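You operate a simulated robot arm through the tools that you are given. There is no shell and no other tool.

You are at the controls of a simulated robot arm. One attempt, no reset.

TASK
Put the weight on the low pile, reset and jog two blanks.
Fine: before you jog, push the back support up to the pile and turn the speed to slow. Set down upright: black weight.
Where things are to end (x, y in the base frame): black weight within 30 mm of [900, -10].

The check looks at the end state, three seconds after you hand in, the way a careful person would. Anything else that was tipped, shoved, dropped, spilled or broken makes it a failure.

THE ROBOT
A 6-joint arm with a two-finger gripper, fixed in place. Base frame: the origin is at the foot of the arm, x ahead of it, y to its left, z up. Units: mm, rad, N and s.
Its first joint turns from -2.897 to 2.897 rad. Payload 3.43 kg.
Tool frame: the origin (TCP) lies between the finger pads and is the grasp point; the fingertips stand 20 mm ahead of it; z points along the fingers, y is the line along which they close. The gripper opens to 190 mm. The gripper's body begins 248 mm behind the TCP.
Orientation is that of the tool frame in the base frame, as a unit quaternion [x, y, z, w]. With the fingers straight down and closing along the base's y, the tool's x points along the base's -x, its y along +y and its z along -z.

THE INTERFACE
- The arm moves only by the tool nudge_tool. Its argument "commands" is text: rows parted by semicolons, each of 7 numbers parted by spaces: the shift along the base's x, y, z in units of 30 mm (1.0 is 30 mm), then the turn, a rotation vector about the base's x, y, z in units of 8 degrees (1.0 is 8 degrees), then the opening, from 0 (shut) to 1 (fully open). In form: dx dy dz wx wy wz fingers; .... A call has 1 to 20 rows; each row shifts and turns the commanded pose from where the row before left it. A call with a number of a shift or a turn outside -1 to 1 is refused whole. Rows are played at 5 a second. More than 50 mm and 0.15 rad between two rows, or a gripper value outside its range, and nothing of the call is played. Where a pose cannot be reached the arm comes as near as it can. A force on the tool above 70 N (or 10 N above the force at the start of the call, whichever is more), or a blocked arm, ends the call early, and 0.2 s more pass. The fingers move at their own pace (about 45 mm/s each) and stop on an object; they squeeze with about 41 N. The grip force told is the motor's: it shows also when the fingers shut on nothing. Time passes only in rows, and 0.2 s behind the last, so rows that do not move let the fingers close. It gives the time, the measured TCP pose, the force on the tool (base axes), the opening and the grip force at its end, in the units of the frame above (readings bear some noise), with the torque about the TCP (base axes, N m) and any sound that the robot's microphone picked up.
- Cameras (640 x 400 px; columns grow to the right, rows downward): "scene" is fixed at [413.7, -499.9, 1519.7]; the picture's right is [0.86, -0.51, 0.00], its down [-0.33, -0.55, -0.77] and it looks along [0.39, 0.66, -0.64] (base axes); focal length 264 px, centre (320, 200). "wrist" rides on the gripper at [70, -8, -288] in the tool frame; the picture's right is [0.12, 0.99, 0.00], its down [-0.96, 0.12, -0.25] and it looks along [-0.25, 0.03, 0.97] (tool axes); focal length 261 px, centre (320, 200). There is no depth. A picture from a camera that has moved, and an enlarged one, comes with that camera's place and axes in the base frame and with its lens. The place of the scene camera against the robot may be out by one fixed shift of up to 25 mm in any direction.
- grab_frame(camera): a new picture of that camera. The clock stands still meanwhile.
- slide_trunk(by): slides the trunk up (or, below 0, down) by that many mm; the arm rides with it, the base frame stays. It gives what a move gives, with no picture.
- enlarge(camera, box): a new picture of the part [left, top, right, bottom] of that camera's present view, enlarged. The clock stands still meanwhile.
- sign_off(): hands the job in; it is judged then, once.

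Nothing tells you positions but the pictures and the camera data. Unless the task says otherwise, let go and move clear before handing in.

The tools are called after "Request:" as name(argument=value, ...) on one line, values as JSON. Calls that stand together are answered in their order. nudge_tool: Moves the arm, as the interface text tells. Its arguments: {"type":"object","properties":{"commands":{"type":"string"}},"required":["commands"]} The other tools are called the same way: slide_trunk (by) slides the trunk up or down; grab_frame (camera) takes a picture; enlarge (camera, box) takes an enlarged picture of a part of a camera's view; sign_off () hands the job in.

At the start:

```text
t: 0.0
eef_pos: [589.6, 2.1, 1304.8]
orientation: [0.0, 1.0, 0.0, 0.0]
contact_force: [-0.3, -0.3, 0.2]
wrist_torque: [0.0, 0.0, 0.02]
grip_width: 190.1
gripper_force: 0.1
trunk travel left (down, up): [-175.0, 65.0]
```

scene: 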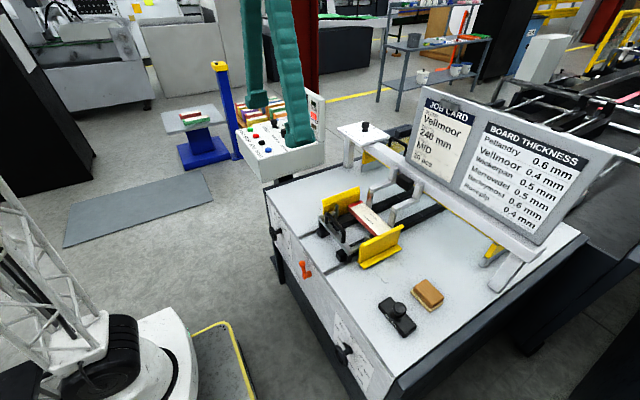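
wrist: 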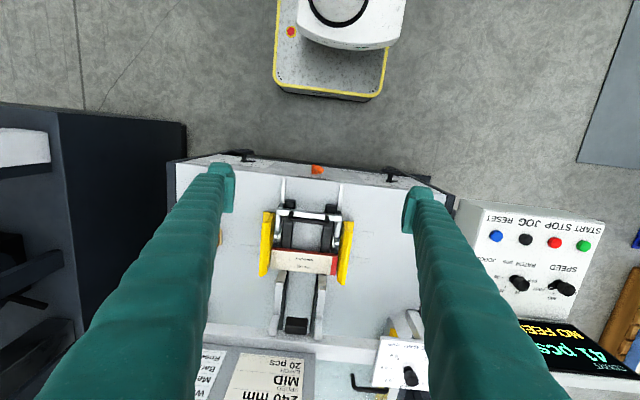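

I see a feeder table with a low pile between yellow side guides, a black weight with a knob on the table, a brown block, a control panel with RESET/JOG/STOP/START buttons and two knobs, plus a job card. I'll look closer before moving.

Request:
enlarge(camera="scene", box=[220, 80, 360, 180])

Request:
enlarge(camera="scene", box=[300, 160, 460, 260])

Request:
enlarge(camera="scene", box=[340, 240, 500, 340])

Request:
enlarge(camera="scene", box=[400, 80, 620, 240])

Request:
enlarge(camera="wrist", box=[440, 190, 640, 380])

Request:
enlarge(camera="wrist", box=[200, 150, 440, 390])

```text
4.00 times, centred on (290, 130) of scene
camera zoom: at [413.7, -499.9, 1519.7], right [0.86, -0.51, 0.0], down [-0.33, -0.55, -0.77], along [0.39, 0.66, -0.64], focal length 1057 px, centre (440, 480)
```

zoom: 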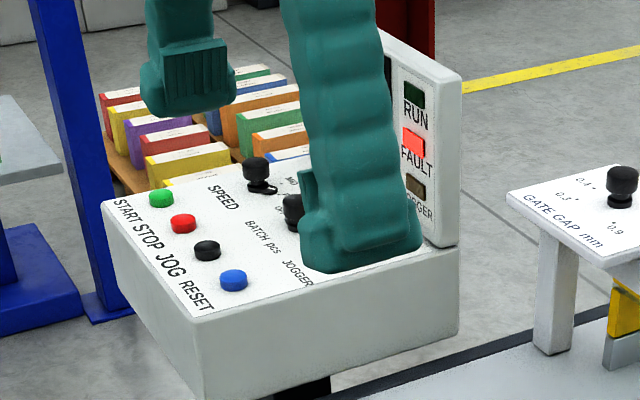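

```text
4.00 times, centred on (380, 210) of scene
camera zoom: at [413.7, -499.9, 1519.7], right [0.86, -0.51, 0.0], down [-0.33, -0.55, -0.77], along [0.39, 0.66, -0.64], focal length 1057 px, centre (80, 160)
```

zoom: 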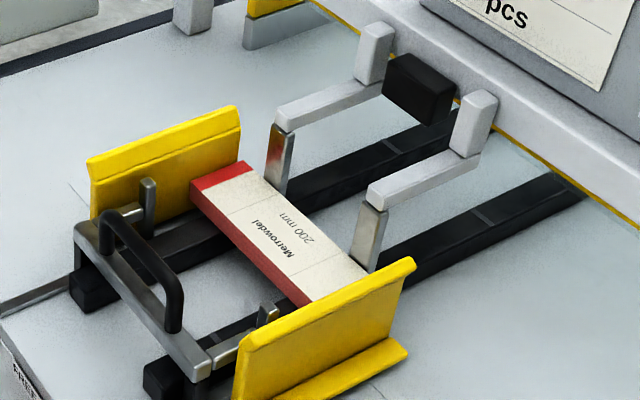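

```text
4.00 times, centred on (420, 290) of scene
camera zoom: at [413.7, -499.9, 1519.7], right [0.86, -0.51, 0.0], down [-0.33, -0.55, -0.77], along [0.39, 0.66, -0.64], focal length 1057 px, centre (-80, -160)
```

zoom: 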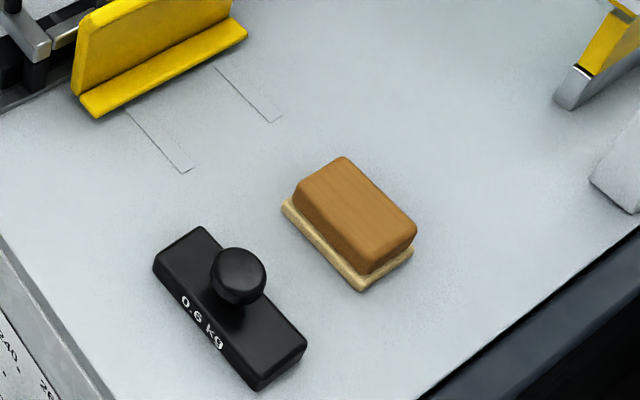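

```text
2.50 times, centred on (510, 160) of scene
camera zoom: at [413.7, -499.9, 1519.7], right [0.86, -0.51, 0.0], down [-0.33, -0.55, -0.77], along [0.39, 0.66, -0.64], focal length 661 px, centre (-155, 300)
```

zoom: 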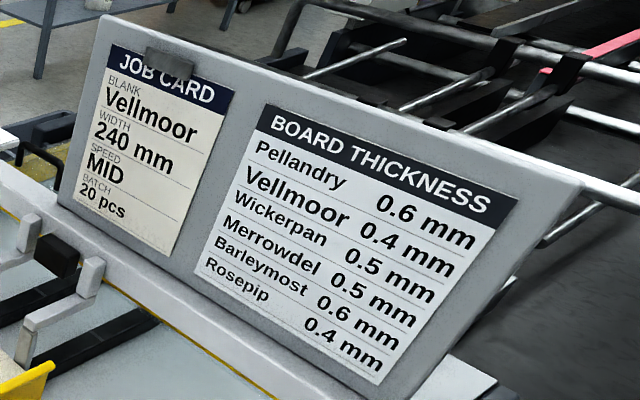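

```text
2.11 times, centred on (540, 285) of wrist
camera zoom: at [518.4, -7.4, 1591.4], right [-0.12, 0.99, 0.0], down [0.96, 0.12, 0.25], along [0.25, 0.03, -0.97], focal length 549 px, centre (-143, 21)
```

zoom: 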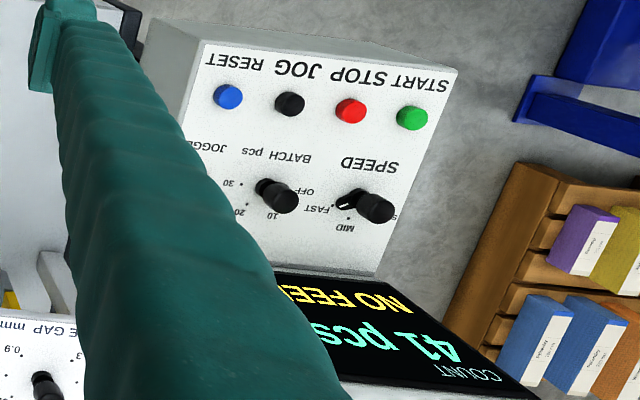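

```text
1.67 times, centred on (320, 270) of wrist
camera zoom: at [518.4, -7.4, 1591.4], right [-0.12, 0.99, 0.0], down [0.96, 0.12, 0.25], along [0.25, 0.03, -0.97], focal length 434 px, centre (320, 83)
```

zoom: 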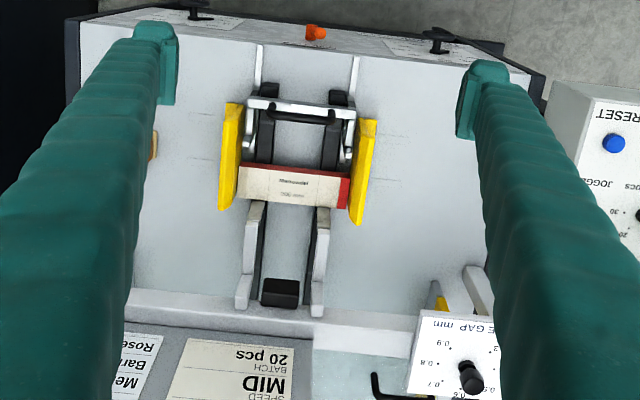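

I can see the pile (Merrowdel 200 mm) at about x=900, the weight at about (775,-305), and the back support with a handle on the near side of the pile. I'll check the front of the table, the orange lever and the display before acting.

Request:
enlarge(camera="scene", box=[260, 220, 400, 308])

Request:
enlarge(camera="scene", box=[310, 300, 410, 400])

Request:
enlarge(camera="scene", box=[280, 240, 330, 290])

Request:
enlarge(camera="wrist", box=[220, 140, 420, 220])

Request:
enlarge(camera="wrist", box=[510, 240, 590, 300])

Request:
enlarge(camera="wrist", box=[340, 300, 460, 400])

```text
4.55 times, centred on (330, 264) of scene
camera zoom: at [413.7, -499.9, 1519.7], right [0.86, -0.51, 0.0], down [-0.33, -0.55, -0.77], along [0.39, 0.66, -0.64], focal length 1201 px, centre (274, -91)
```

zoom: 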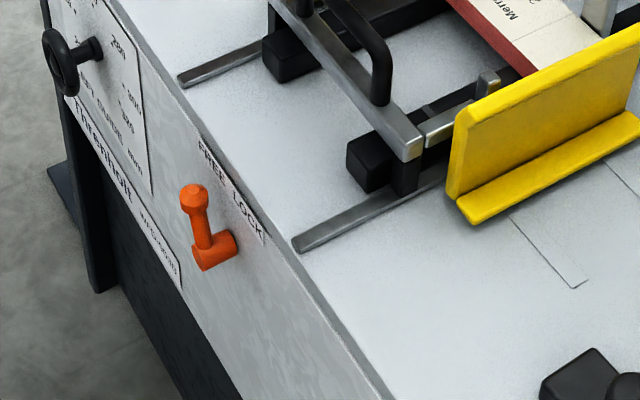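

```text
4.00 times, centred on (360, 350) of scene
camera zoom: at [413.7, -499.9, 1519.7], right [0.86, -0.51, 0.0], down [-0.33, -0.55, -0.77], along [0.39, 0.66, -0.64], focal length 1057 px, centre (160, -400)
```

zoom: 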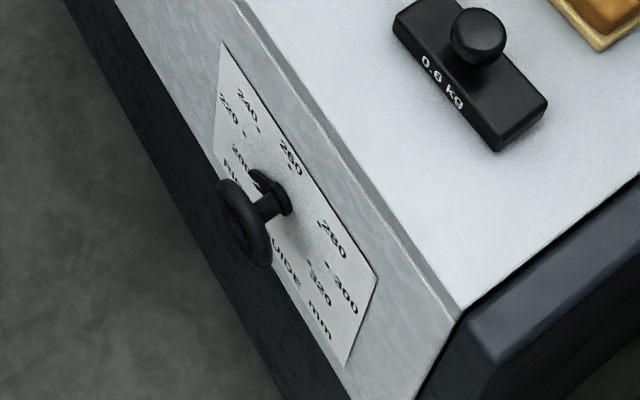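

```text
8.00 times, centred on (305, 265) of scene
camera zoom: at [413.7, -499.9, 1519.7], right [0.86, -0.51, 0.0], down [-0.33, -0.55, -0.77], along [0.39, 0.66, -0.64], focal length 2114 px, centre (440, -320)
```

zoom: 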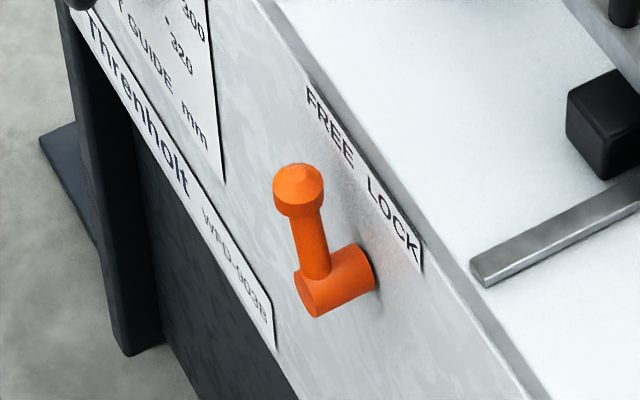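

```text
3.20 times, centred on (320, 180) of wrist
camera zoom: at [518.4, -7.4, 1591.4], right [-0.12, 0.99, 0.0], down [0.96, 0.12, 0.25], along [0.25, 0.03, -0.97], focal length 834 px, centre (320, 264)
```

zoom: 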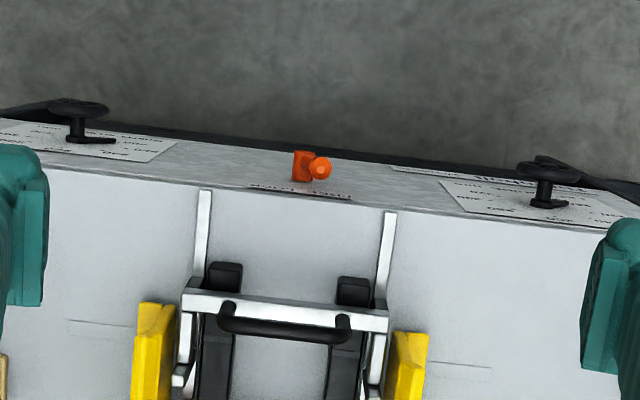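

```text
6.67 times, centred on (550, 270) of wrist
camera zoom: at [518.4, -7.4, 1591.4], right [-0.12, 0.99, 0.0], down [0.96, 0.12, 0.25], along [0.25, 0.03, -0.97], focal length 1738 px, centre (-1213, -267)
```

zoom: 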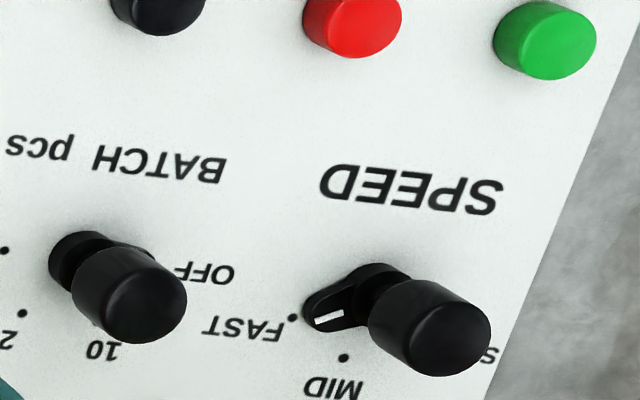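

```text
4.00 times, centred on (400, 350) of wrist
camera zoom: at [518.4, -7.4, 1591.4], right [-0.12, 0.99, 0.0], down [0.96, 0.12, 0.25], along [0.25, 0.03, -0.97], focal length 1043 px, centre (0, -400)
```

zoom: 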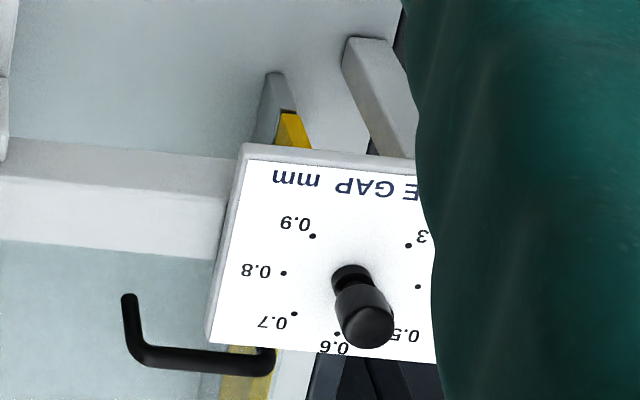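

The lever on the table front points to FREE and the speed knob points to FAST. Next I'll fly over the weight at a safe height to measure it.

Request:
nudge_tool(commands="0.2 -1 -0.3 0 0 0 1; 0.2 -1 -0.3 0 0 0 1; 0.2 -1 -0.3 0 0 0 1; 0.2 -1 -0.3 0 0 0 1; 0.2 -1 -0.3 0 0 0 1; 0.2 -1 -0.3 0 0 0 1; 0.2 -1 -0.3 0 0 0 1; 0.2 -1 -0.3 0 0 0 1; 0.2 -1 -0.3 0 0 0 1; 0.2 -1 -0.3 0 0 0 1; 0 0 0 0 0 0 1")

Request:
grab_frame(camera="wrist")

Request:
grab_frame(camera="scene")

```text
t: 2.4
eef_pos: [651.2, -299.5, 1213.8]
orientation: [0.001, 1.0, 0.0, 0.0]
contact_force: [-0.2, -0.5, -0.9]
wrist_torque: [0.0, 0.02, -0.03]
grip_width: 190.0
gripper_force: 0.1
trunk travel left (down, up): [-175.0, 65.0]
```

```text
taken
camera wrist: at [580.5, -308.8, 1501.8], right [-0.12, 0.99, 0.0], down [0.96, 0.12, 0.25], along [0.25, 0.03, -0.97], focal length 261 px, centre (320, 200)
```

wrist: 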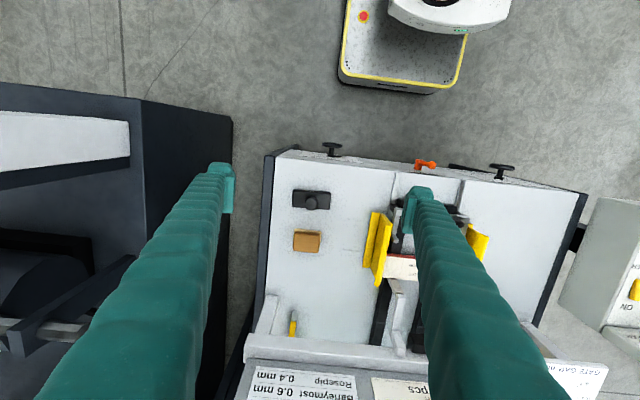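

```text
taken
```

scene: 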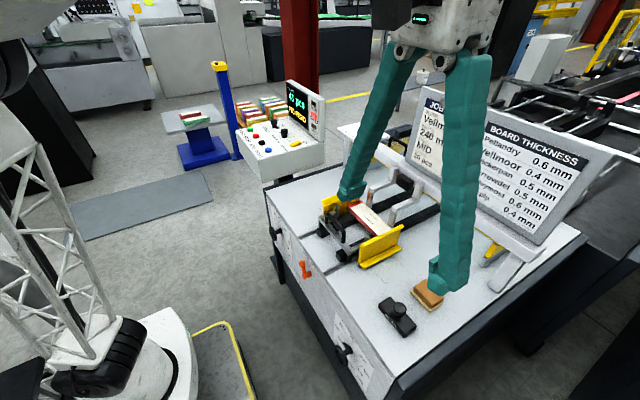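

The weight and the console (with a yellow JOGGER switch) are now visible. I'll enlarge both for measuring.

Request:
enlarge(camera="wrist", box=[260, 160, 420, 260])

Request:
enlarge(camera="scene", box=[220, 75, 340, 195])

Request:
enlarge(camera="scene", box=[360, 270, 460, 350])

Request:
enlarge(camera="wrist", box=[340, 180, 520, 360])

```text
4.00 times, centred on (340, 210) of wrist
camera zoom: at [580.5, -308.8, 1501.8], right [-0.12, 0.99, 0.0], down [0.96, 0.12, 0.25], along [0.25, 0.03, -0.97], focal length 1043 px, centre (240, 160)
```

zoom: 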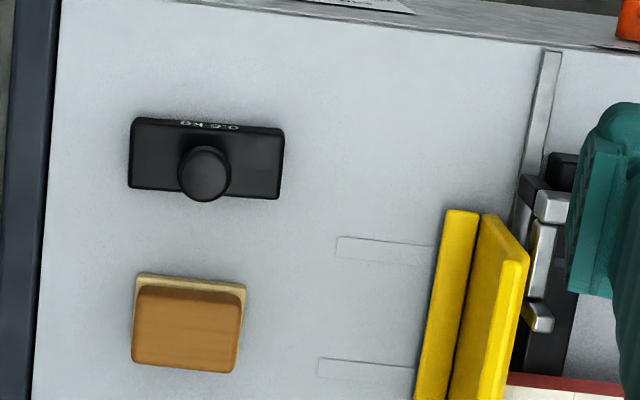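

```text
3.33 times, centred on (280, 135) of scene
camera zoom: at [413.7, -499.9, 1519.7], right [0.86, -0.51, 0.0], down [-0.33, -0.55, -0.77], along [0.39, 0.66, -0.64], focal length 881 px, centre (453, 417)
```

zoom: 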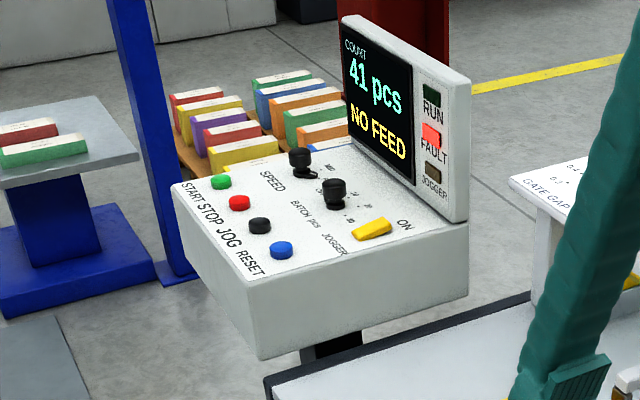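

```text
5.00 times, centred on (410, 310) of scene
camera zoom: at [413.7, -499.9, 1519.7], right [0.86, -0.51, 0.0], down [-0.33, -0.55, -0.77], along [0.39, 0.66, -0.64], focal length 1321 px, centre (-130, -350)
```

zoom: 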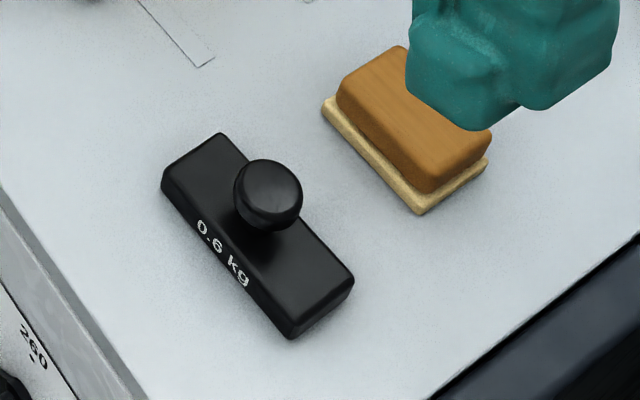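

```text
2.22 times, centred on (430, 270) of wrist
camera zoom: at [580.5, -308.8, 1501.8], right [-0.12, 0.99, 0.0], down [0.96, 0.12, 0.25], along [0.25, 0.03, -0.97], focal length 579 px, centre (76, 44)
```

zoom: 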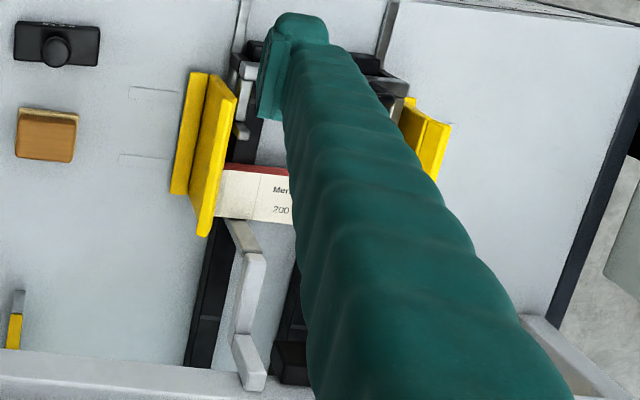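

The weight's long side lies about along y, with its knob near (750,-310). I'll descend above it to refine that estimate.

Request:
nudge_tool(commands="0.55 -0.05 -0.9 0 0 0 1; 0.55 -0.05 -0.9 0 0 0 1; 0.55 -0.05 -0.9 0 0 0 1; 0.55 -0.05 -0.9 0 0 0 1; 0.55 -0.05 -0.9 0 0 0 1; 0.55 -0.05 -0.9 0 0 0 1; 0 0 0 0 0 0 1; 0 0 0 0 0 0 1")

Request:
grab_frame(camera="wrist")

Request:
enlarge(camera="scene", box=[340, 220, 500, 340])

```text
t: 4.2
eef_pos: [749.8, -305.0, 1051.0]
orientation: [-0.001, 1.0, 0.0, 0.0]
contact_force: [-0.6, 0.4, -0.1]
wrist_torque: [0.05, -0.03, 0.01]
grip_width: 189.8
gripper_force: 0.0
trunk travel left (down, up): [-175.0, 65.0]
```

```text
taken
camera wrist: at [678.6, -315.6, 1338.6], right [-0.12, 0.99, 0.0], down [0.96, 0.12, 0.25], along [0.25, 0.03, -0.97], focal length 261 px, centre (320, 200)
```

wrist: 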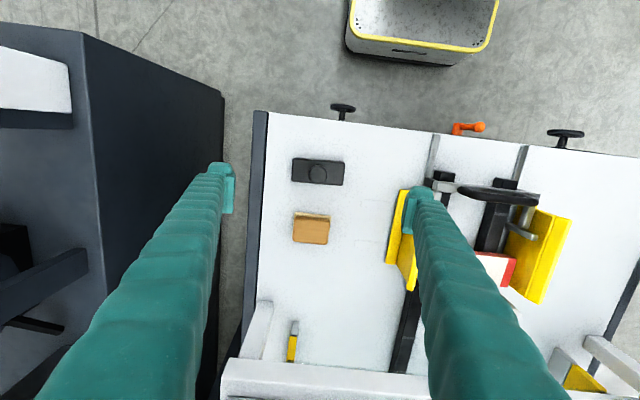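

```text
3.33 times, centred on (420, 280) of scene
camera zoom: at [413.7, -499.9, 1519.7], right [0.86, -0.51, 0.0], down [-0.33, -0.55, -0.77], along [0.39, 0.66, -0.64], focal length 881 px, centre (-13, -67)
```

zoom: 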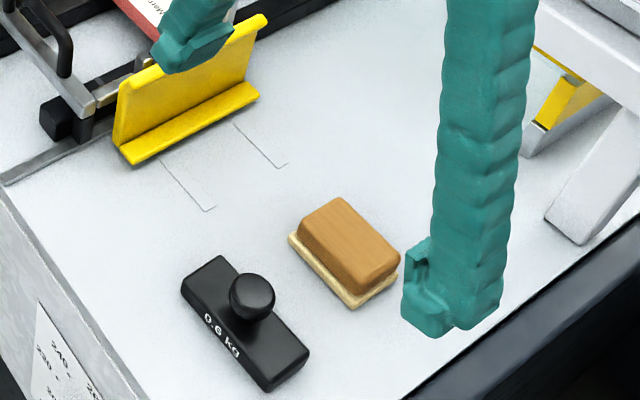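

Request:
enlarge(camera="wrist", box=[270, 140, 370, 200])

Request:
enlarge(camera="wrist", box=[380, 100, 600, 320])

```text
6.40 times, centred on (320, 170) of wrist
camera zoom: at [678.6, -315.6, 1338.6], right [-0.12, 0.99, 0.0], down [0.96, 0.12, 0.25], along [0.25, 0.03, -0.97], focal length 1668 px, centre (320, 392)
```

zoom: 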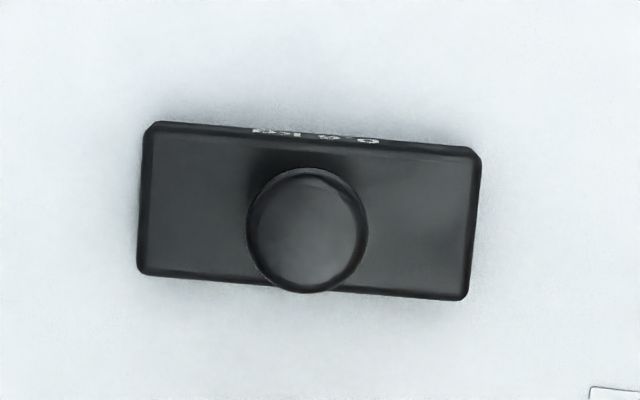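

```text
1.82 times, centred on (490, 210) of wrist
camera zoom: at [678.6, -315.6, 1338.6], right [-0.12, 0.99, 0.0], down [0.96, 0.12, 0.25], along [0.25, 0.03, -0.97], focal length 474 px, centre (11, 182)
```

zoom: 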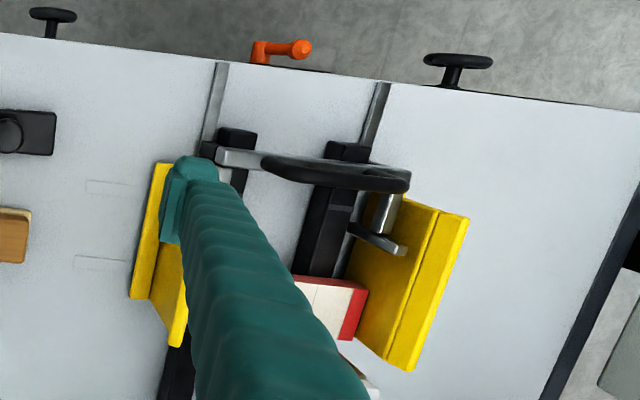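

The knob sits near (751,-310) with its top around z≈877, and the table is at about z≈839. I'll go lower with a narrower opening to refine the heights.

Request:
nudge_tool(commands="0.05 -0.17 -0.8 0 0 0 0.45; 0 0 -0.8 0 0 0 0.45; 0 0 -0.8 0 0 0 0.45; 0 0 -0.8 0 0 0 0.45; 0 0 -0.8 0 0 0 0.45; 0 0 0 0 0 0 0.45; 0 0 0 0 0 0 0.45")

Request:
grab_frame(camera="wrist")

Request:
enlarge(camera="scene", box=[340, 240, 460, 340])

```text
t: 5.8
eef_pos: [750.2, -313.0, 931.8]
orientation: [0.001, 1.0, 0.001, -0.001]
contact_force: [-0.1, 0.0, 0.9]
wrist_torque: [-0.01, 0.02, 0.02]
grip_width: 85.6
gripper_force: 0.0
trunk travel left (down, up): [-175.0, 65.0]
```

```text
taken
camera wrist: at [679.7, -322.4, 1218.3], right [-0.12, 0.99, 0.0], down [0.96, 0.12, 0.25], along [0.25, 0.03, -0.97], focal length 261 px, centre (320, 200)
```

wrist: 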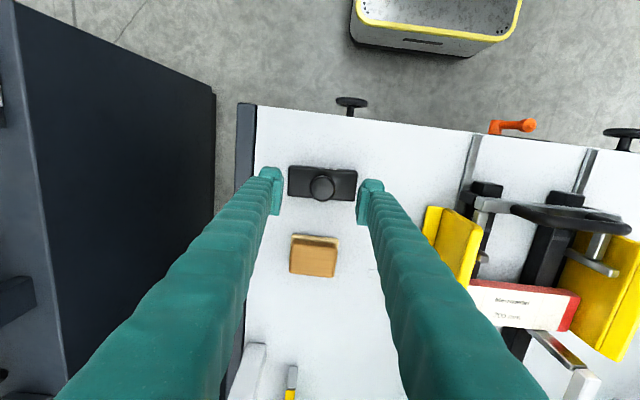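

```text
4.00 times, centred on (400, 290) of scene
camera zoom: at [413.7, -499.9, 1519.7], right [0.86, -0.51, 0.0], down [-0.33, -0.55, -0.77], along [0.39, 0.66, -0.64], focal length 1057 px, centre (0, -160)
```

zoom: 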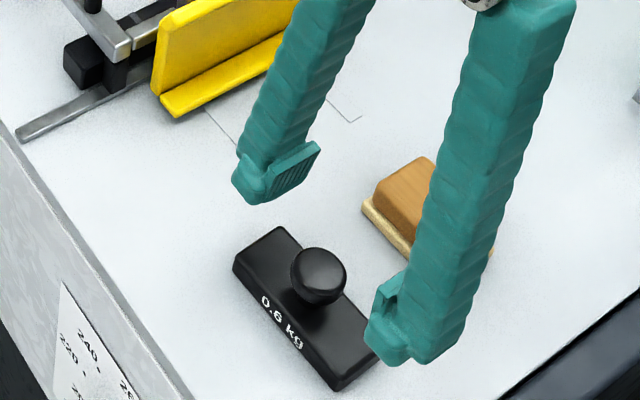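

Request:
enlarge(camera="wrist", box=[255, 150, 395, 220])

Request:
enlarge(camera="wrist", box=[420, 110, 640, 360])

```text
4.57 times, centred on (325, 185) of wrist
camera zoom: at [679.7, -322.4, 1218.3], right [-0.12, 0.99, 0.0], down [0.96, 0.12, 0.25], along [0.25, 0.03, -0.97], focal length 1192 px, centre (297, 269)
```

zoom: 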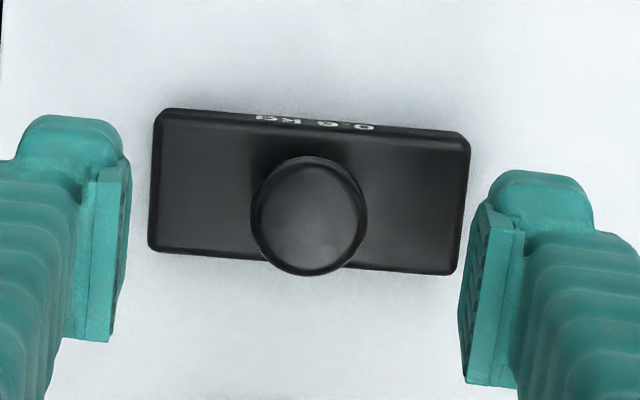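

```text
1.60 times, centred on (530, 235) of wrist
camera zoom: at [679.7, -322.4, 1218.3], right [-0.12, 0.99, 0.0], down [0.96, 0.12, 0.25], along [0.25, 0.03, -0.97], focal length 417 px, centre (-16, 144)
```

zoom: 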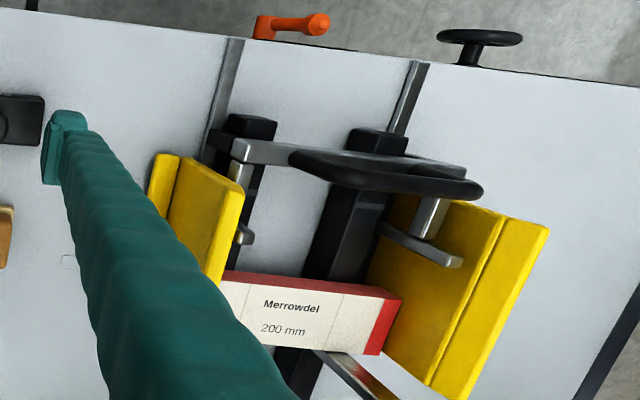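

The knob head is about 34 mm across at (751,-310), with its top near z≈879. I'll descend in steps with the fingers straddling the knob, watching the force.

Request:
nudge_tool(commands="0.02 0.05 -0.5 0 0 0 0.32; 0 0 -0.5 0 0 0 0.32; 0 0 -0.4 0 0 0 0.32; 0 0 -0.2 0 0 0 0.32; 0 0 0 0 0 0 0.32")

Request:
enlarge(camera="scene", box=[370, 280, 450, 340])

Request:
enlarge(camera="wrist", box=[255, 140, 395, 230])

```text
t: 7.0
eef_pos: [751.5, -310.8, 884.5]
orientation: [0.0, 1.0, 0.001, 0.0]
contact_force: [-0.1, -0.3, -0.1]
wrist_torque: [0.0, -0.04, 0.02]
grip_width: 60.7
gripper_force: 0.1
trunk travel left (down, up): [-175.0, 65.0]
```

```text
6.67 times, centred on (410, 310) of scene
camera zoom: at [413.7, -499.9, 1519.7], right [0.86, -0.51, 0.0], down [-0.33, -0.55, -0.77], along [0.39, 0.66, -0.64], focal length 1762 px, centre (-280, -533)
```

zoom: 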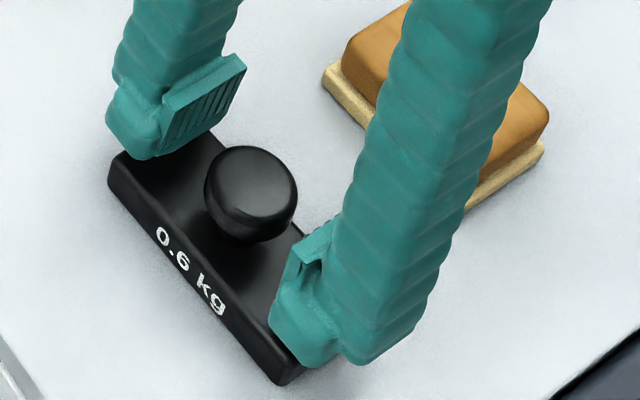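

```text
4.44 times, centred on (325, 185) of wrist
camera zoom: at [680.3, -319.8, 1171.0], right [-0.12, 0.99, 0.0], down [0.96, 0.12, 0.25], along [0.25, 0.03, -0.97], focal length 1158 px, centre (298, 267)
```

zoom: 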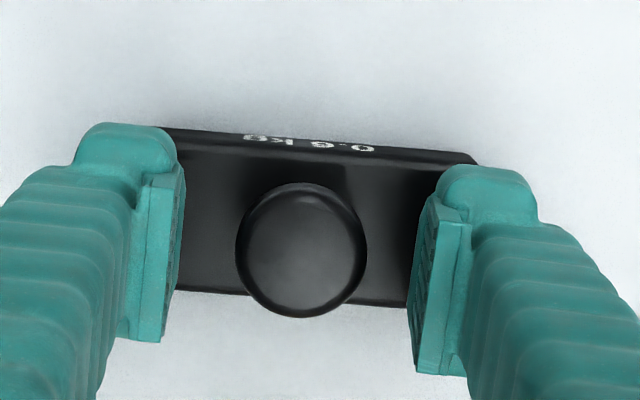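

The fingers straddle the knob just above the weight's body. I'll make a few fine steps down before closing.

Request:
nudge_tool(commands="0 0 -0.1 0 0 0 0.32; 0 0 0 0 0 0 0.32")

Request:
nudge_tool(commands="0 0 -0.1 0 0 0 0.32; 0 0 0 0 0 0 0.32")

Request:
enlarge(camera="scene", box=[370, 280, 450, 340])

```text
t: 7.6
eef_pos: [750.5, -312.0, 882.4]
orientation: [0.001, 1.0, 0.0, 0.0]
contact_force: [0.8, -0.6, -0.5]
wrist_torque: [0.01, -0.04, 0.02]
grip_width: 60.8
gripper_force: 0.1
trunk travel left (down, up): [-175.0, 65.0]
```

```text
t: 8.2
eef_pos: [749.3, -310.8, 877.8]
orientation: [0.0, 1.0, 0.001, 0.001]
contact_force: [-0.5, 0.6, -0.8]
wrist_torque: [0.0, 0.0, 0.0]
grip_width: 60.9
gripper_force: 0.1
trunk travel left (down, up): [-175.0, 65.0]
```

```text
6.67 times, centred on (410, 310) of scene
camera zoom: at [413.7, -499.9, 1519.7], right [0.86, -0.51, 0.0], down [-0.33, -0.55, -0.77], along [0.39, 0.66, -0.64], focal length 1762 px, centre (-280, -533)
```

zoom: 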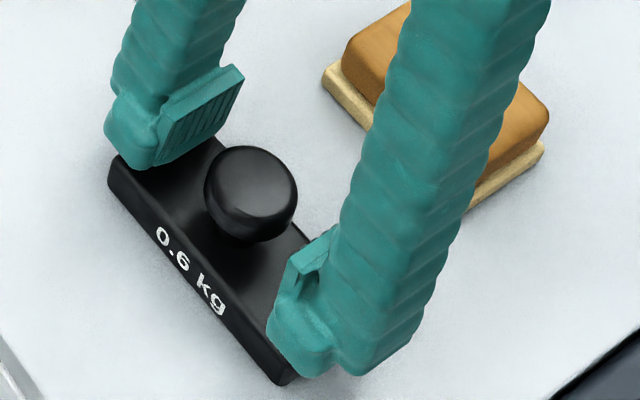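

Request:
nudge_tool(commands="0 0 -0.08 0 0 0 0.32; 0 0 0 0 0 0 0.32")

Request:
nudge_tool(commands="0 0 -0.08 0 0 0 0.32; 0 0 0 0 0 0 0.32")

Request:
nudge_tool(commands="0 0 -0.08 0 0 0 0.32; 0 0 0 0 0 0 0.32")

Request:
enlarge(camera="scene", box=[370, 280, 450, 340])

```text
t: 8.8
eef_pos: [749.3, -310.0, 875.0]
orientation: [0.0, 1.0, 0.001, -0.001]
contact_force: [-0.4, -0.8, -0.5]
wrist_torque: [0.01, 0.0, 0.01]
grip_width: 60.7
gripper_force: 0.1
trunk travel left (down, up): [-175.0, 65.0]
```

```text
t: 9.4
eef_pos: [750.3, -311.8, 873.6]
orientation: [0.0, 1.0, 0.0, 0.0]
contact_force: [-0.2, 0.3, 0.1]
wrist_torque: [-0.01, 0.0, 0.0]
grip_width: 60.8
gripper_force: 0.0
trunk travel left (down, up): [-175.0, 65.0]
```

```text
t: 10.0
eef_pos: [750.7, -311.5, 871.4]
orientation: [0.0, 1.0, 0.001, 0.0]
contact_force: [-0.6, 0.3, 2.6]
wrist_torque: [0.01, 0.02, 0.04]
grip_width: 60.4
gripper_force: 0.0
trunk travel left (down, up): [-175.0, 65.0]
```

```text
6.67 times, centred on (410, 310) of scene
camera zoom: at [413.7, -499.9, 1519.7], right [0.86, -0.51, 0.0], down [-0.33, -0.55, -0.77], along [0.39, 0.66, -0.64], focal length 1762 px, centre (-280, -533)
```

zoom: 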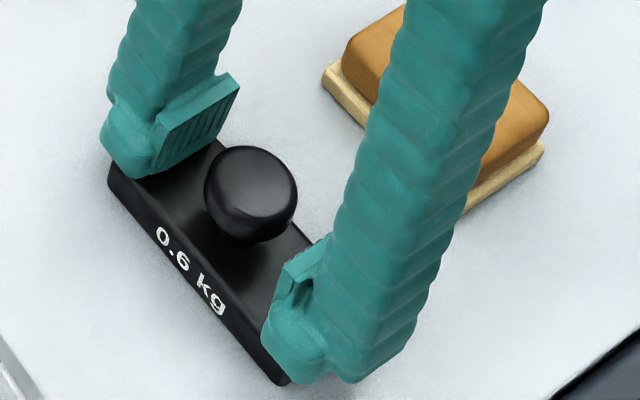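

A light touch on the weight's body top occurred at TCP z≈871.5, so I'll rise 2 mm and close on the knob.

Request:
nudge_tool(commands="0 0 0.08 0 0 0 0.32; 0 0 0 0 0 0 0.1; 0 0 0 0 0 0 0.1; 0 0 0 0 0 0 0.1; 0 0 0 0 0 0 0.1; 0 0 0 0 0 0 0.1")

Request:
enlarge(camera="scene", box=[370, 280, 450, 340])

```text
t: 11.4
eef_pos: [750.9, -309.4, 873.8]
orientation: [0.001, 1.0, 0.0, 0.0]
contact_force: [0.4, 1.6, -0.2]
wrist_torque: [0.01, -0.02, -0.09]
grip_width: 29.6
gripper_force: 40.6
trunk travel left (down, up): [-175.0, 65.0]
```

```text
6.67 times, centred on (410, 310) of scene
camera zoom: at [413.7, -499.9, 1519.7], right [0.86, -0.51, 0.0], down [-0.33, -0.55, -0.77], along [0.39, 0.66, -0.64], focal length 1762 px, centre (-280, -533)
```

zoom: 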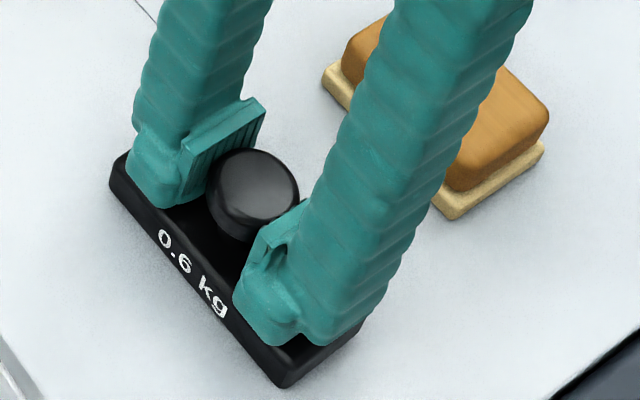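

The knob is gripped at 29.6 mm with 40.6 N. Lifting straight up.

Request:
nudge_tool(commands="0 0 0.3 0 0 0 0.1; 0 0 0.7 0 0 0 0.1; 0 0 1 0 0 0 0.1; 0 0 1 0 0 0 0.1; 0 0 1 0 0 0 0.1; 0 0 1 0 0 0 0.1; 0 0 1 0 0 0 0.1; 0 0 0 0 0 0 0.1")

Request:
grab_frame(camera="scene")

Request:
grab_frame(camera="wrist")

```text
t: 13.2
eef_pos: [750.3, -307.9, 1056.1]
orientation: [0.001, 1.0, 0.0, 0.0]
contact_force: [0.2, 0.9, -6.0]
wrist_torque: [-0.02, -0.02, 0.01]
grip_width: 29.6
gripper_force: 41.0
trunk travel left (down, up): [-175.0, 65.0]
```

```text
taken
```

scene: 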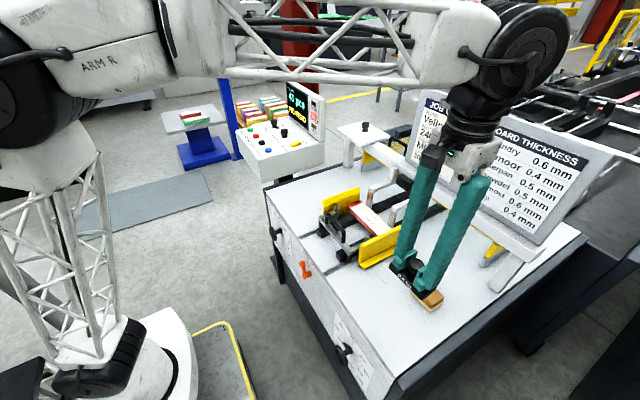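

```text
taken
camera wrist: at [679.8, -318.4, 1342.5], right [-0.12, 0.99, 0.0], down [0.96, 0.12, 0.25], along [0.25, 0.03, -0.97], focal length 261 px, centre (320, 200)
```

wrist: 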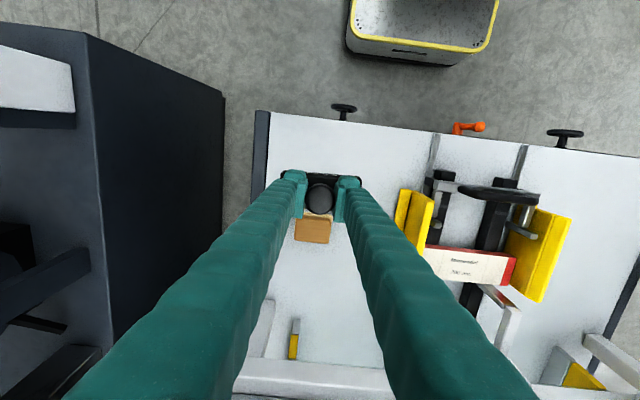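

The weight is held (6 N load). I'll zoom into the pile and support from here before carrying it over.

Request:
enlarge(camera="wrist", box=[390, 160, 580, 340])

Request:
enlarge(camera="scene", box=[310, 170, 430, 270])

```text
2.22 times, centred on (485, 250) of wrist
camera zoom: at [679.8, -318.4, 1342.5], right [-0.12, 0.99, 0.0], down [0.96, 0.12, 0.25], along [0.25, 0.03, -0.97], focal length 579 px, centre (-47, 89)
```

zoom: 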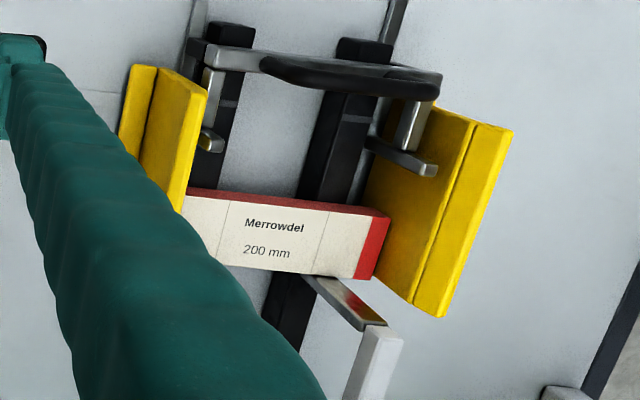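

```text
4.00 times, centred on (370, 220) of scene
camera zoom: at [413.7, -499.9, 1519.7], right [0.86, -0.51, 0.0], down [-0.33, -0.55, -0.77], along [0.39, 0.66, -0.64], focal length 1057 px, centre (120, 120)
```

zoom: 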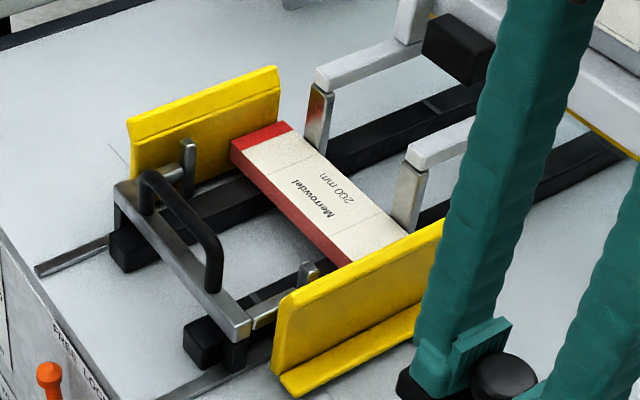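

The pile top is at z≈874, spanning x 870–930 and y −105 to 95, so its centre is close to (900,−5). I'll carry the weight over high, squaring it by about 2.4°.

Request:
nudge_tool(commands="0.49 0.99 0 0 0 -0.05 0.1; 0.49 0.99 0 0 0 -0.05 0.1; 0.49 0.99 0 0 0 -0.05 0.1; 0.49 0.99 0 0 0 -0.05 0.1; 0.49 0.99 0 0 0 -0.05 0.1; 0.49 0.99 0 0 0 -0.05 0.1; 0.49 0.99 0 0 0 0 0.1; 0.49 0.99 0 0 0 0 0.1; 0.49 0.99 0 0 0 0 0.1; 0.49 0.99 0 0 0 0 0.1; 0 0 0 0 0 0 0.1; 0 0 0 0 0 0 0.1")

Request:
grab_frame(camera="wrist")

Request:
grab_frame(camera="scene")

```text
t: 15.8
eef_pos: [898.7, -13.9, 1052.1]
orientation: [0.022, 1.0, 0.0, -0.001]
contact_force: [0.4, -0.5, -6.3]
wrist_torque: [-0.04, -0.01, 0.01]
grip_width: 29.6
gripper_force: 40.9
trunk travel left (down, up): [-175.0, 65.0]
```

```text
taken
camera wrist: at [827.3, -20.4, 1338.8], right [-0.08, 1.0, 0.0], down [0.97, 0.08, 0.25], along [0.25, 0.02, -0.97], focal length 261 px, centre (320, 200)
```

wrist: 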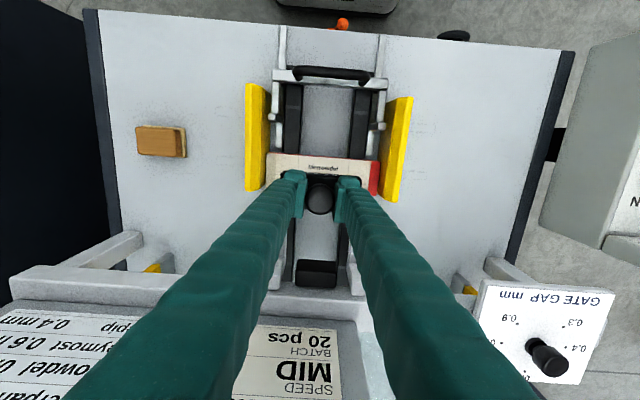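

```text
taken
```

scene: 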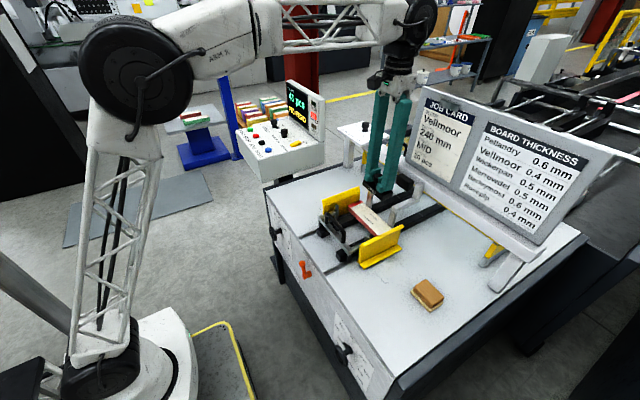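

Request:
enlarge(camera="wrist", box=[240, 40, 420, 220])

Request:
enlarge(camera="scene", box=[310, 150, 430, 270])

```text
2.22 times, centred on (330, 130) of wrist
camera zoom: at [827.3, -20.4, 1338.8], right [-0.08, 1.0, 0.0], down [0.97, 0.08, 0.25], along [0.25, 0.02, -0.97], focal length 579 px, centre (298, 356)
```

zoom: 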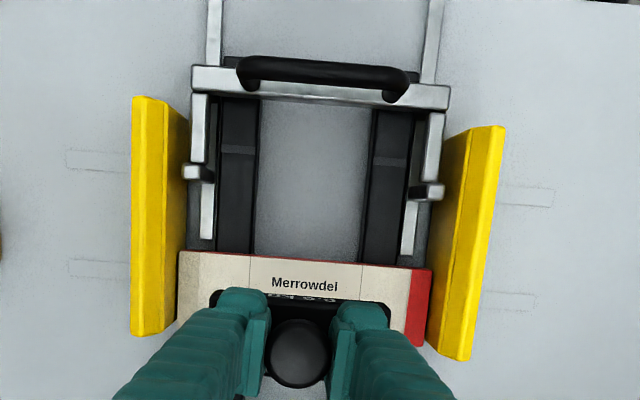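

```text
3.33 times, centred on (370, 210) of scene
camera zoom: at [413.7, -499.9, 1519.7], right [0.86, -0.51, 0.0], down [-0.33, -0.55, -0.77], along [0.39, 0.66, -0.64], focal length 881 px, centre (153, 167)
```

zoom: 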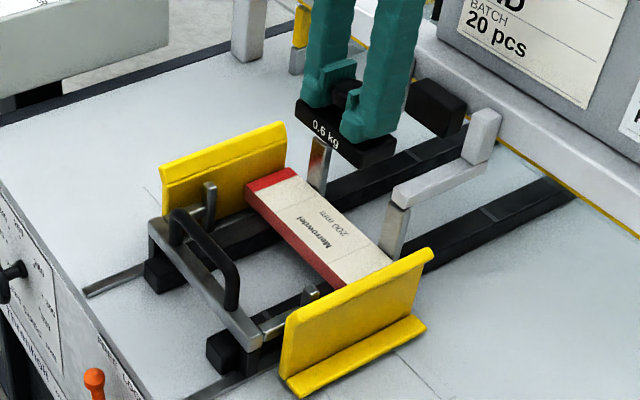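

The pile centre computes to about (898,−10), and the weight is squarely above it. I'll descend to just above the pile and check.

Request:
nudge_tool(commands="0.02 0.12 -0.8 0 0 0 0.1; 0 0 -0.8 0 0 0 0.1; 0 0 -0.8 0 0 0 0.1; 0 0 -0.8 0 0 0 0.1; 0 0 -0.6 0 0 0 0.1; 0 0 0 0 0 0 0.1")

Request:
enlarge(camera="scene", box=[310, 150, 430, 270])

Request:
enlarge(camera="wrist", box=[220, 40, 440, 240])

```text
t: 17.2
eef_pos: [898.8, -9.3, 939.1]
orientation: [0.022, 1.0, 0.001, 0.0]
contact_force: [0.0, -0.6, -6.1]
wrist_torque: [-0.03, 0.01, 0.0]
grip_width: 29.8
gripper_force: 41.4
trunk travel left (down, up): [-175.0, 65.0]
```

```text
3.33 times, centred on (370, 210) of scene
camera zoom: at [413.7, -499.9, 1519.7], right [0.86, -0.51, 0.0], down [-0.33, -0.55, -0.77], along [0.39, 0.66, -0.64], focal length 881 px, centre (153, 167)
```

zoom: 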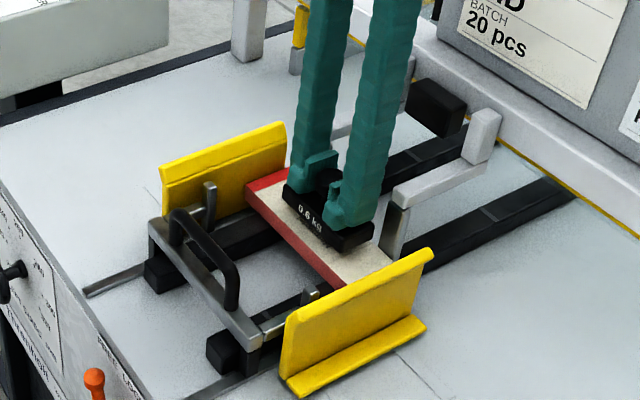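

```text
2.00 times, centred on (330, 140) of wrist
camera zoom: at [827.9, -16.5, 1225.7], right [-0.08, 1.0, 0.0], down [0.97, 0.08, 0.25], along [0.25, 0.02, -0.97], focal length 521 px, centre (300, 320)
```

zoom: 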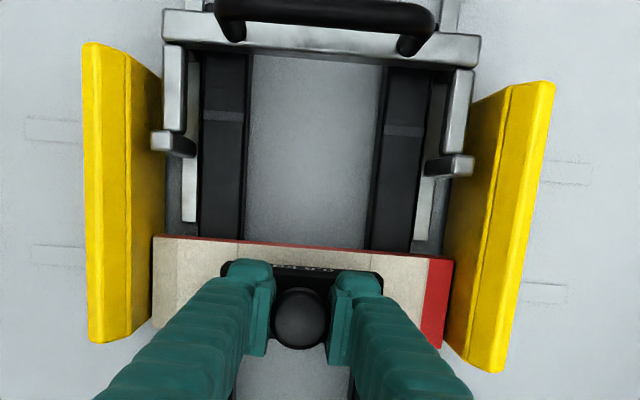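

Request:
nudge_tool(commands="0 0 -0.2 0 0 0 0.1; 0 0 -0.2 0 0 0 0.1; 0 0 0 0 0 0 0.1")

Request:
nudge_tool(commands="0 0 -0.1 0 0 0 0.1; 0 0 0 0 0 0 0.1")

Request:
enlarge(camera="scene", box=[350, 170, 410, 230])

```text
t: 18.0
eef_pos: [897.4, -10.8, 926.9]
orientation: [0.021, 1.0, -0.001, 0.0]
contact_force: [0.2, -0.4, -6.5]
wrist_torque: [0.01, -0.02, 0.0]
grip_width: 29.8
gripper_force: 40.6
trunk travel left (down, up): [-175.0, 65.0]
```

```text
t: 18.6
eef_pos: [896.4, -11.1, 923.1]
orientation: [0.021, 1.0, 0.0, 0.0]
contact_force: [0.4, -0.9, -5.5]
wrist_torque: [0.0, 0.0, -0.03]
grip_width: 29.6
gripper_force: 41.1
trunk travel left (down, up): [-175.0, 65.0]
```

```text
6.67 times, centred on (380, 200) of scene
camera zoom: at [413.7, -499.9, 1519.7], right [0.86, -0.51, 0.0], down [-0.33, -0.55, -0.77], along [0.39, 0.66, -0.64], focal length 1762 px, centre (-80, 200)
```

zoom: 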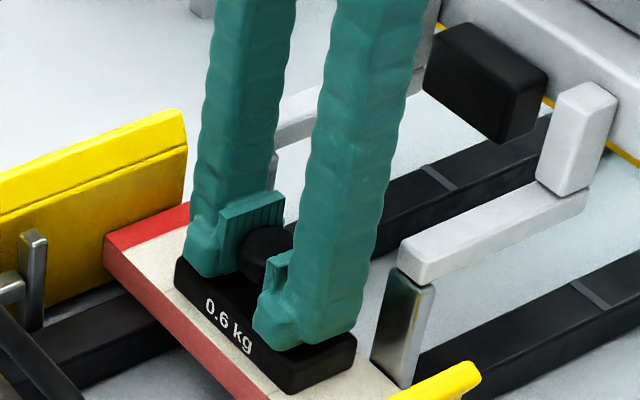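

Request:
nudge_tool(commands="0.05 0 -0.1 0 0 0 0.1; 0 0 0 0 0 0 0.1")

Request:
nudge_tool(commands="0 0 -0.1 0 0 0 0.1; 0 0 0 0 0 0 0.1")

Request:
enlarge(camera="scene", box=[350, 170, 410, 230])

```text
t: 19.2
eef_pos: [899.0, -9.3, 923.0]
orientation: [0.021, 1.0, 0.0, 0.001]
contact_force: [-7.9, 0.7, 19.3]
wrist_torque: [-0.04, 0.53, -0.06]
grip_width: 29.5
gripper_force: 40.7
trunk travel left (down, up): [-175.0, 65.0]
```

```text
t: 19.8
eef_pos: [898.4, -10.7, 922.6]
orientation: [0.02, 1.0, 0.0, 0.001]
contact_force: [0.4, -1.1, 42.6]
wrist_torque: [0.0, -0.13, -0.09]
grip_width: 29.7
gripper_force: 40.8
trunk travel left (down, up): [-175.0, 65.0]
```

```text
6.67 times, centred on (380, 200) of scene
camera zoom: at [413.7, -499.9, 1519.7], right [0.86, -0.51, 0.0], down [-0.33, -0.55, -0.77], along [0.39, 0.66, -0.64], focal length 1762 px, centre (-80, 200)
```

zoom: 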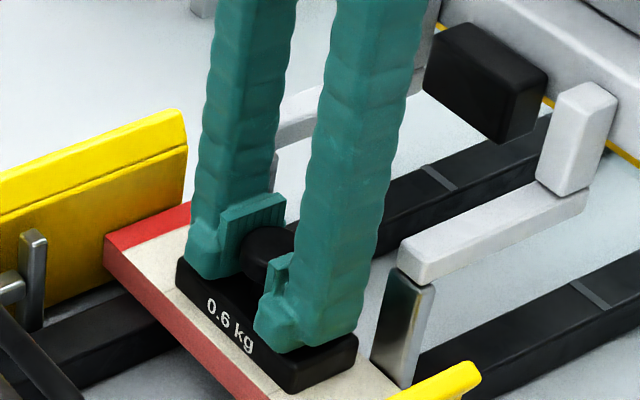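

The weight has touched down on the pile (upward force). I'll ease back up to unload the pressing force before letting go.

Request:
nudge_tool(commands="0 0 0.13 0 0 0 0.1; 0 0 0 0 0 0 0.1")

```text
t: 20.4
eef_pos: [898.8, -10.1, 921.4]
orientation: [0.021, 1.0, 0.0, -0.002]
contact_force: [-0.7, -4.8, 13.2]
wrist_torque: [-0.1, -0.39, -0.1]
grip_width: 29.5
gripper_force: 40.8
trunk travel left (down, up): [-175.0, 65.0]
```

Request:
nudge_tool(commands="0 0 0.05 0 0 0 0.1; 0 0 0 0 0 0 0.1")

```text
t: 21.0
eef_pos: [899.6, -9.7, 922.4]
orientation: [0.022, 1.0, 0.0, -0.001]
contact_force: [0.4, -0.1, -6.0]
wrist_torque: [0.05, -0.03, -0.01]
grip_width: 29.5
gripper_force: 40.7
trunk travel left (down, up): [-175.0, 65.0]
```

Request:
nudge_tool(commands="0 0 -0.03 0 0 0 0.1; 0 0 0 0 0 0 0.1")

```text
t: 21.6
eef_pos: [898.4, -9.7, 923.0]
orientation: [0.021, 1.0, 0.0, 0.0]
contact_force: [-0.1, -0.2, -6.3]
wrist_torque: [0.02, 0.01, -0.03]
grip_width: 29.6
gripper_force: 41.3
trunk travel left (down, up): [-175.0, 65.0]
```

Request:
nudge_tool(commands="0 0 -0.03 0 0 0 0.1; 0 0 0 0 0 0 0.1")

```text
t: 22.2
eef_pos: [899.6, -8.7, 922.2]
orientation: [0.021, 1.0, 0.0, 0.0]
contact_force: [0.2, -0.6, -6.6]
wrist_torque: [0.0, -0.01, 0.01]
grip_width: 29.4
gripper_force: 40.8
trunk travel left (down, up): [-175.0, 65.0]
```

Request:
nudge_tool(commands="0 0 -0.04 0 0 0 0.1; 0 0 0 0 0 0 0.1")

Request:
enlarge(camera="scene", box=[350, 170, 410, 230])

```text
t: 22.8
eef_pos: [900.5, -10.1, 921.5]
orientation: [0.021, 1.0, 0.0, 0.0]
contact_force: [-1.6, 0.8, 4.4]
wrist_torque: [0.01, -0.22, 0.01]
grip_width: 29.7
gripper_force: 40.8
trunk travel left (down, up): [-175.0, 65.0]
```

```text
6.67 times, centred on (380, 200) of scene
camera zoom: at [413.7, -499.9, 1519.7], right [0.86, -0.51, 0.0], down [-0.33, -0.55, -0.77], along [0.39, 0.66, -0.64], focal length 1762 px, centre (-80, 200)
```

zoom: 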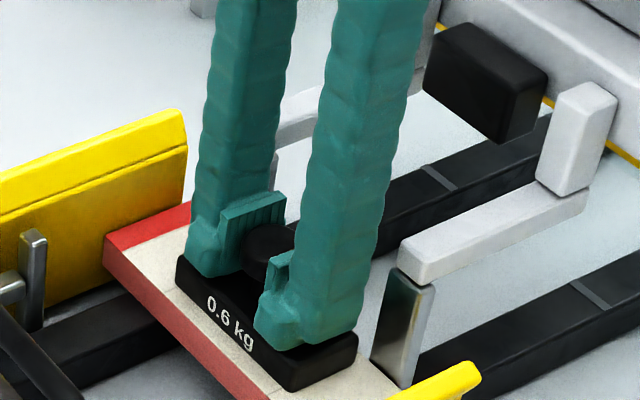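

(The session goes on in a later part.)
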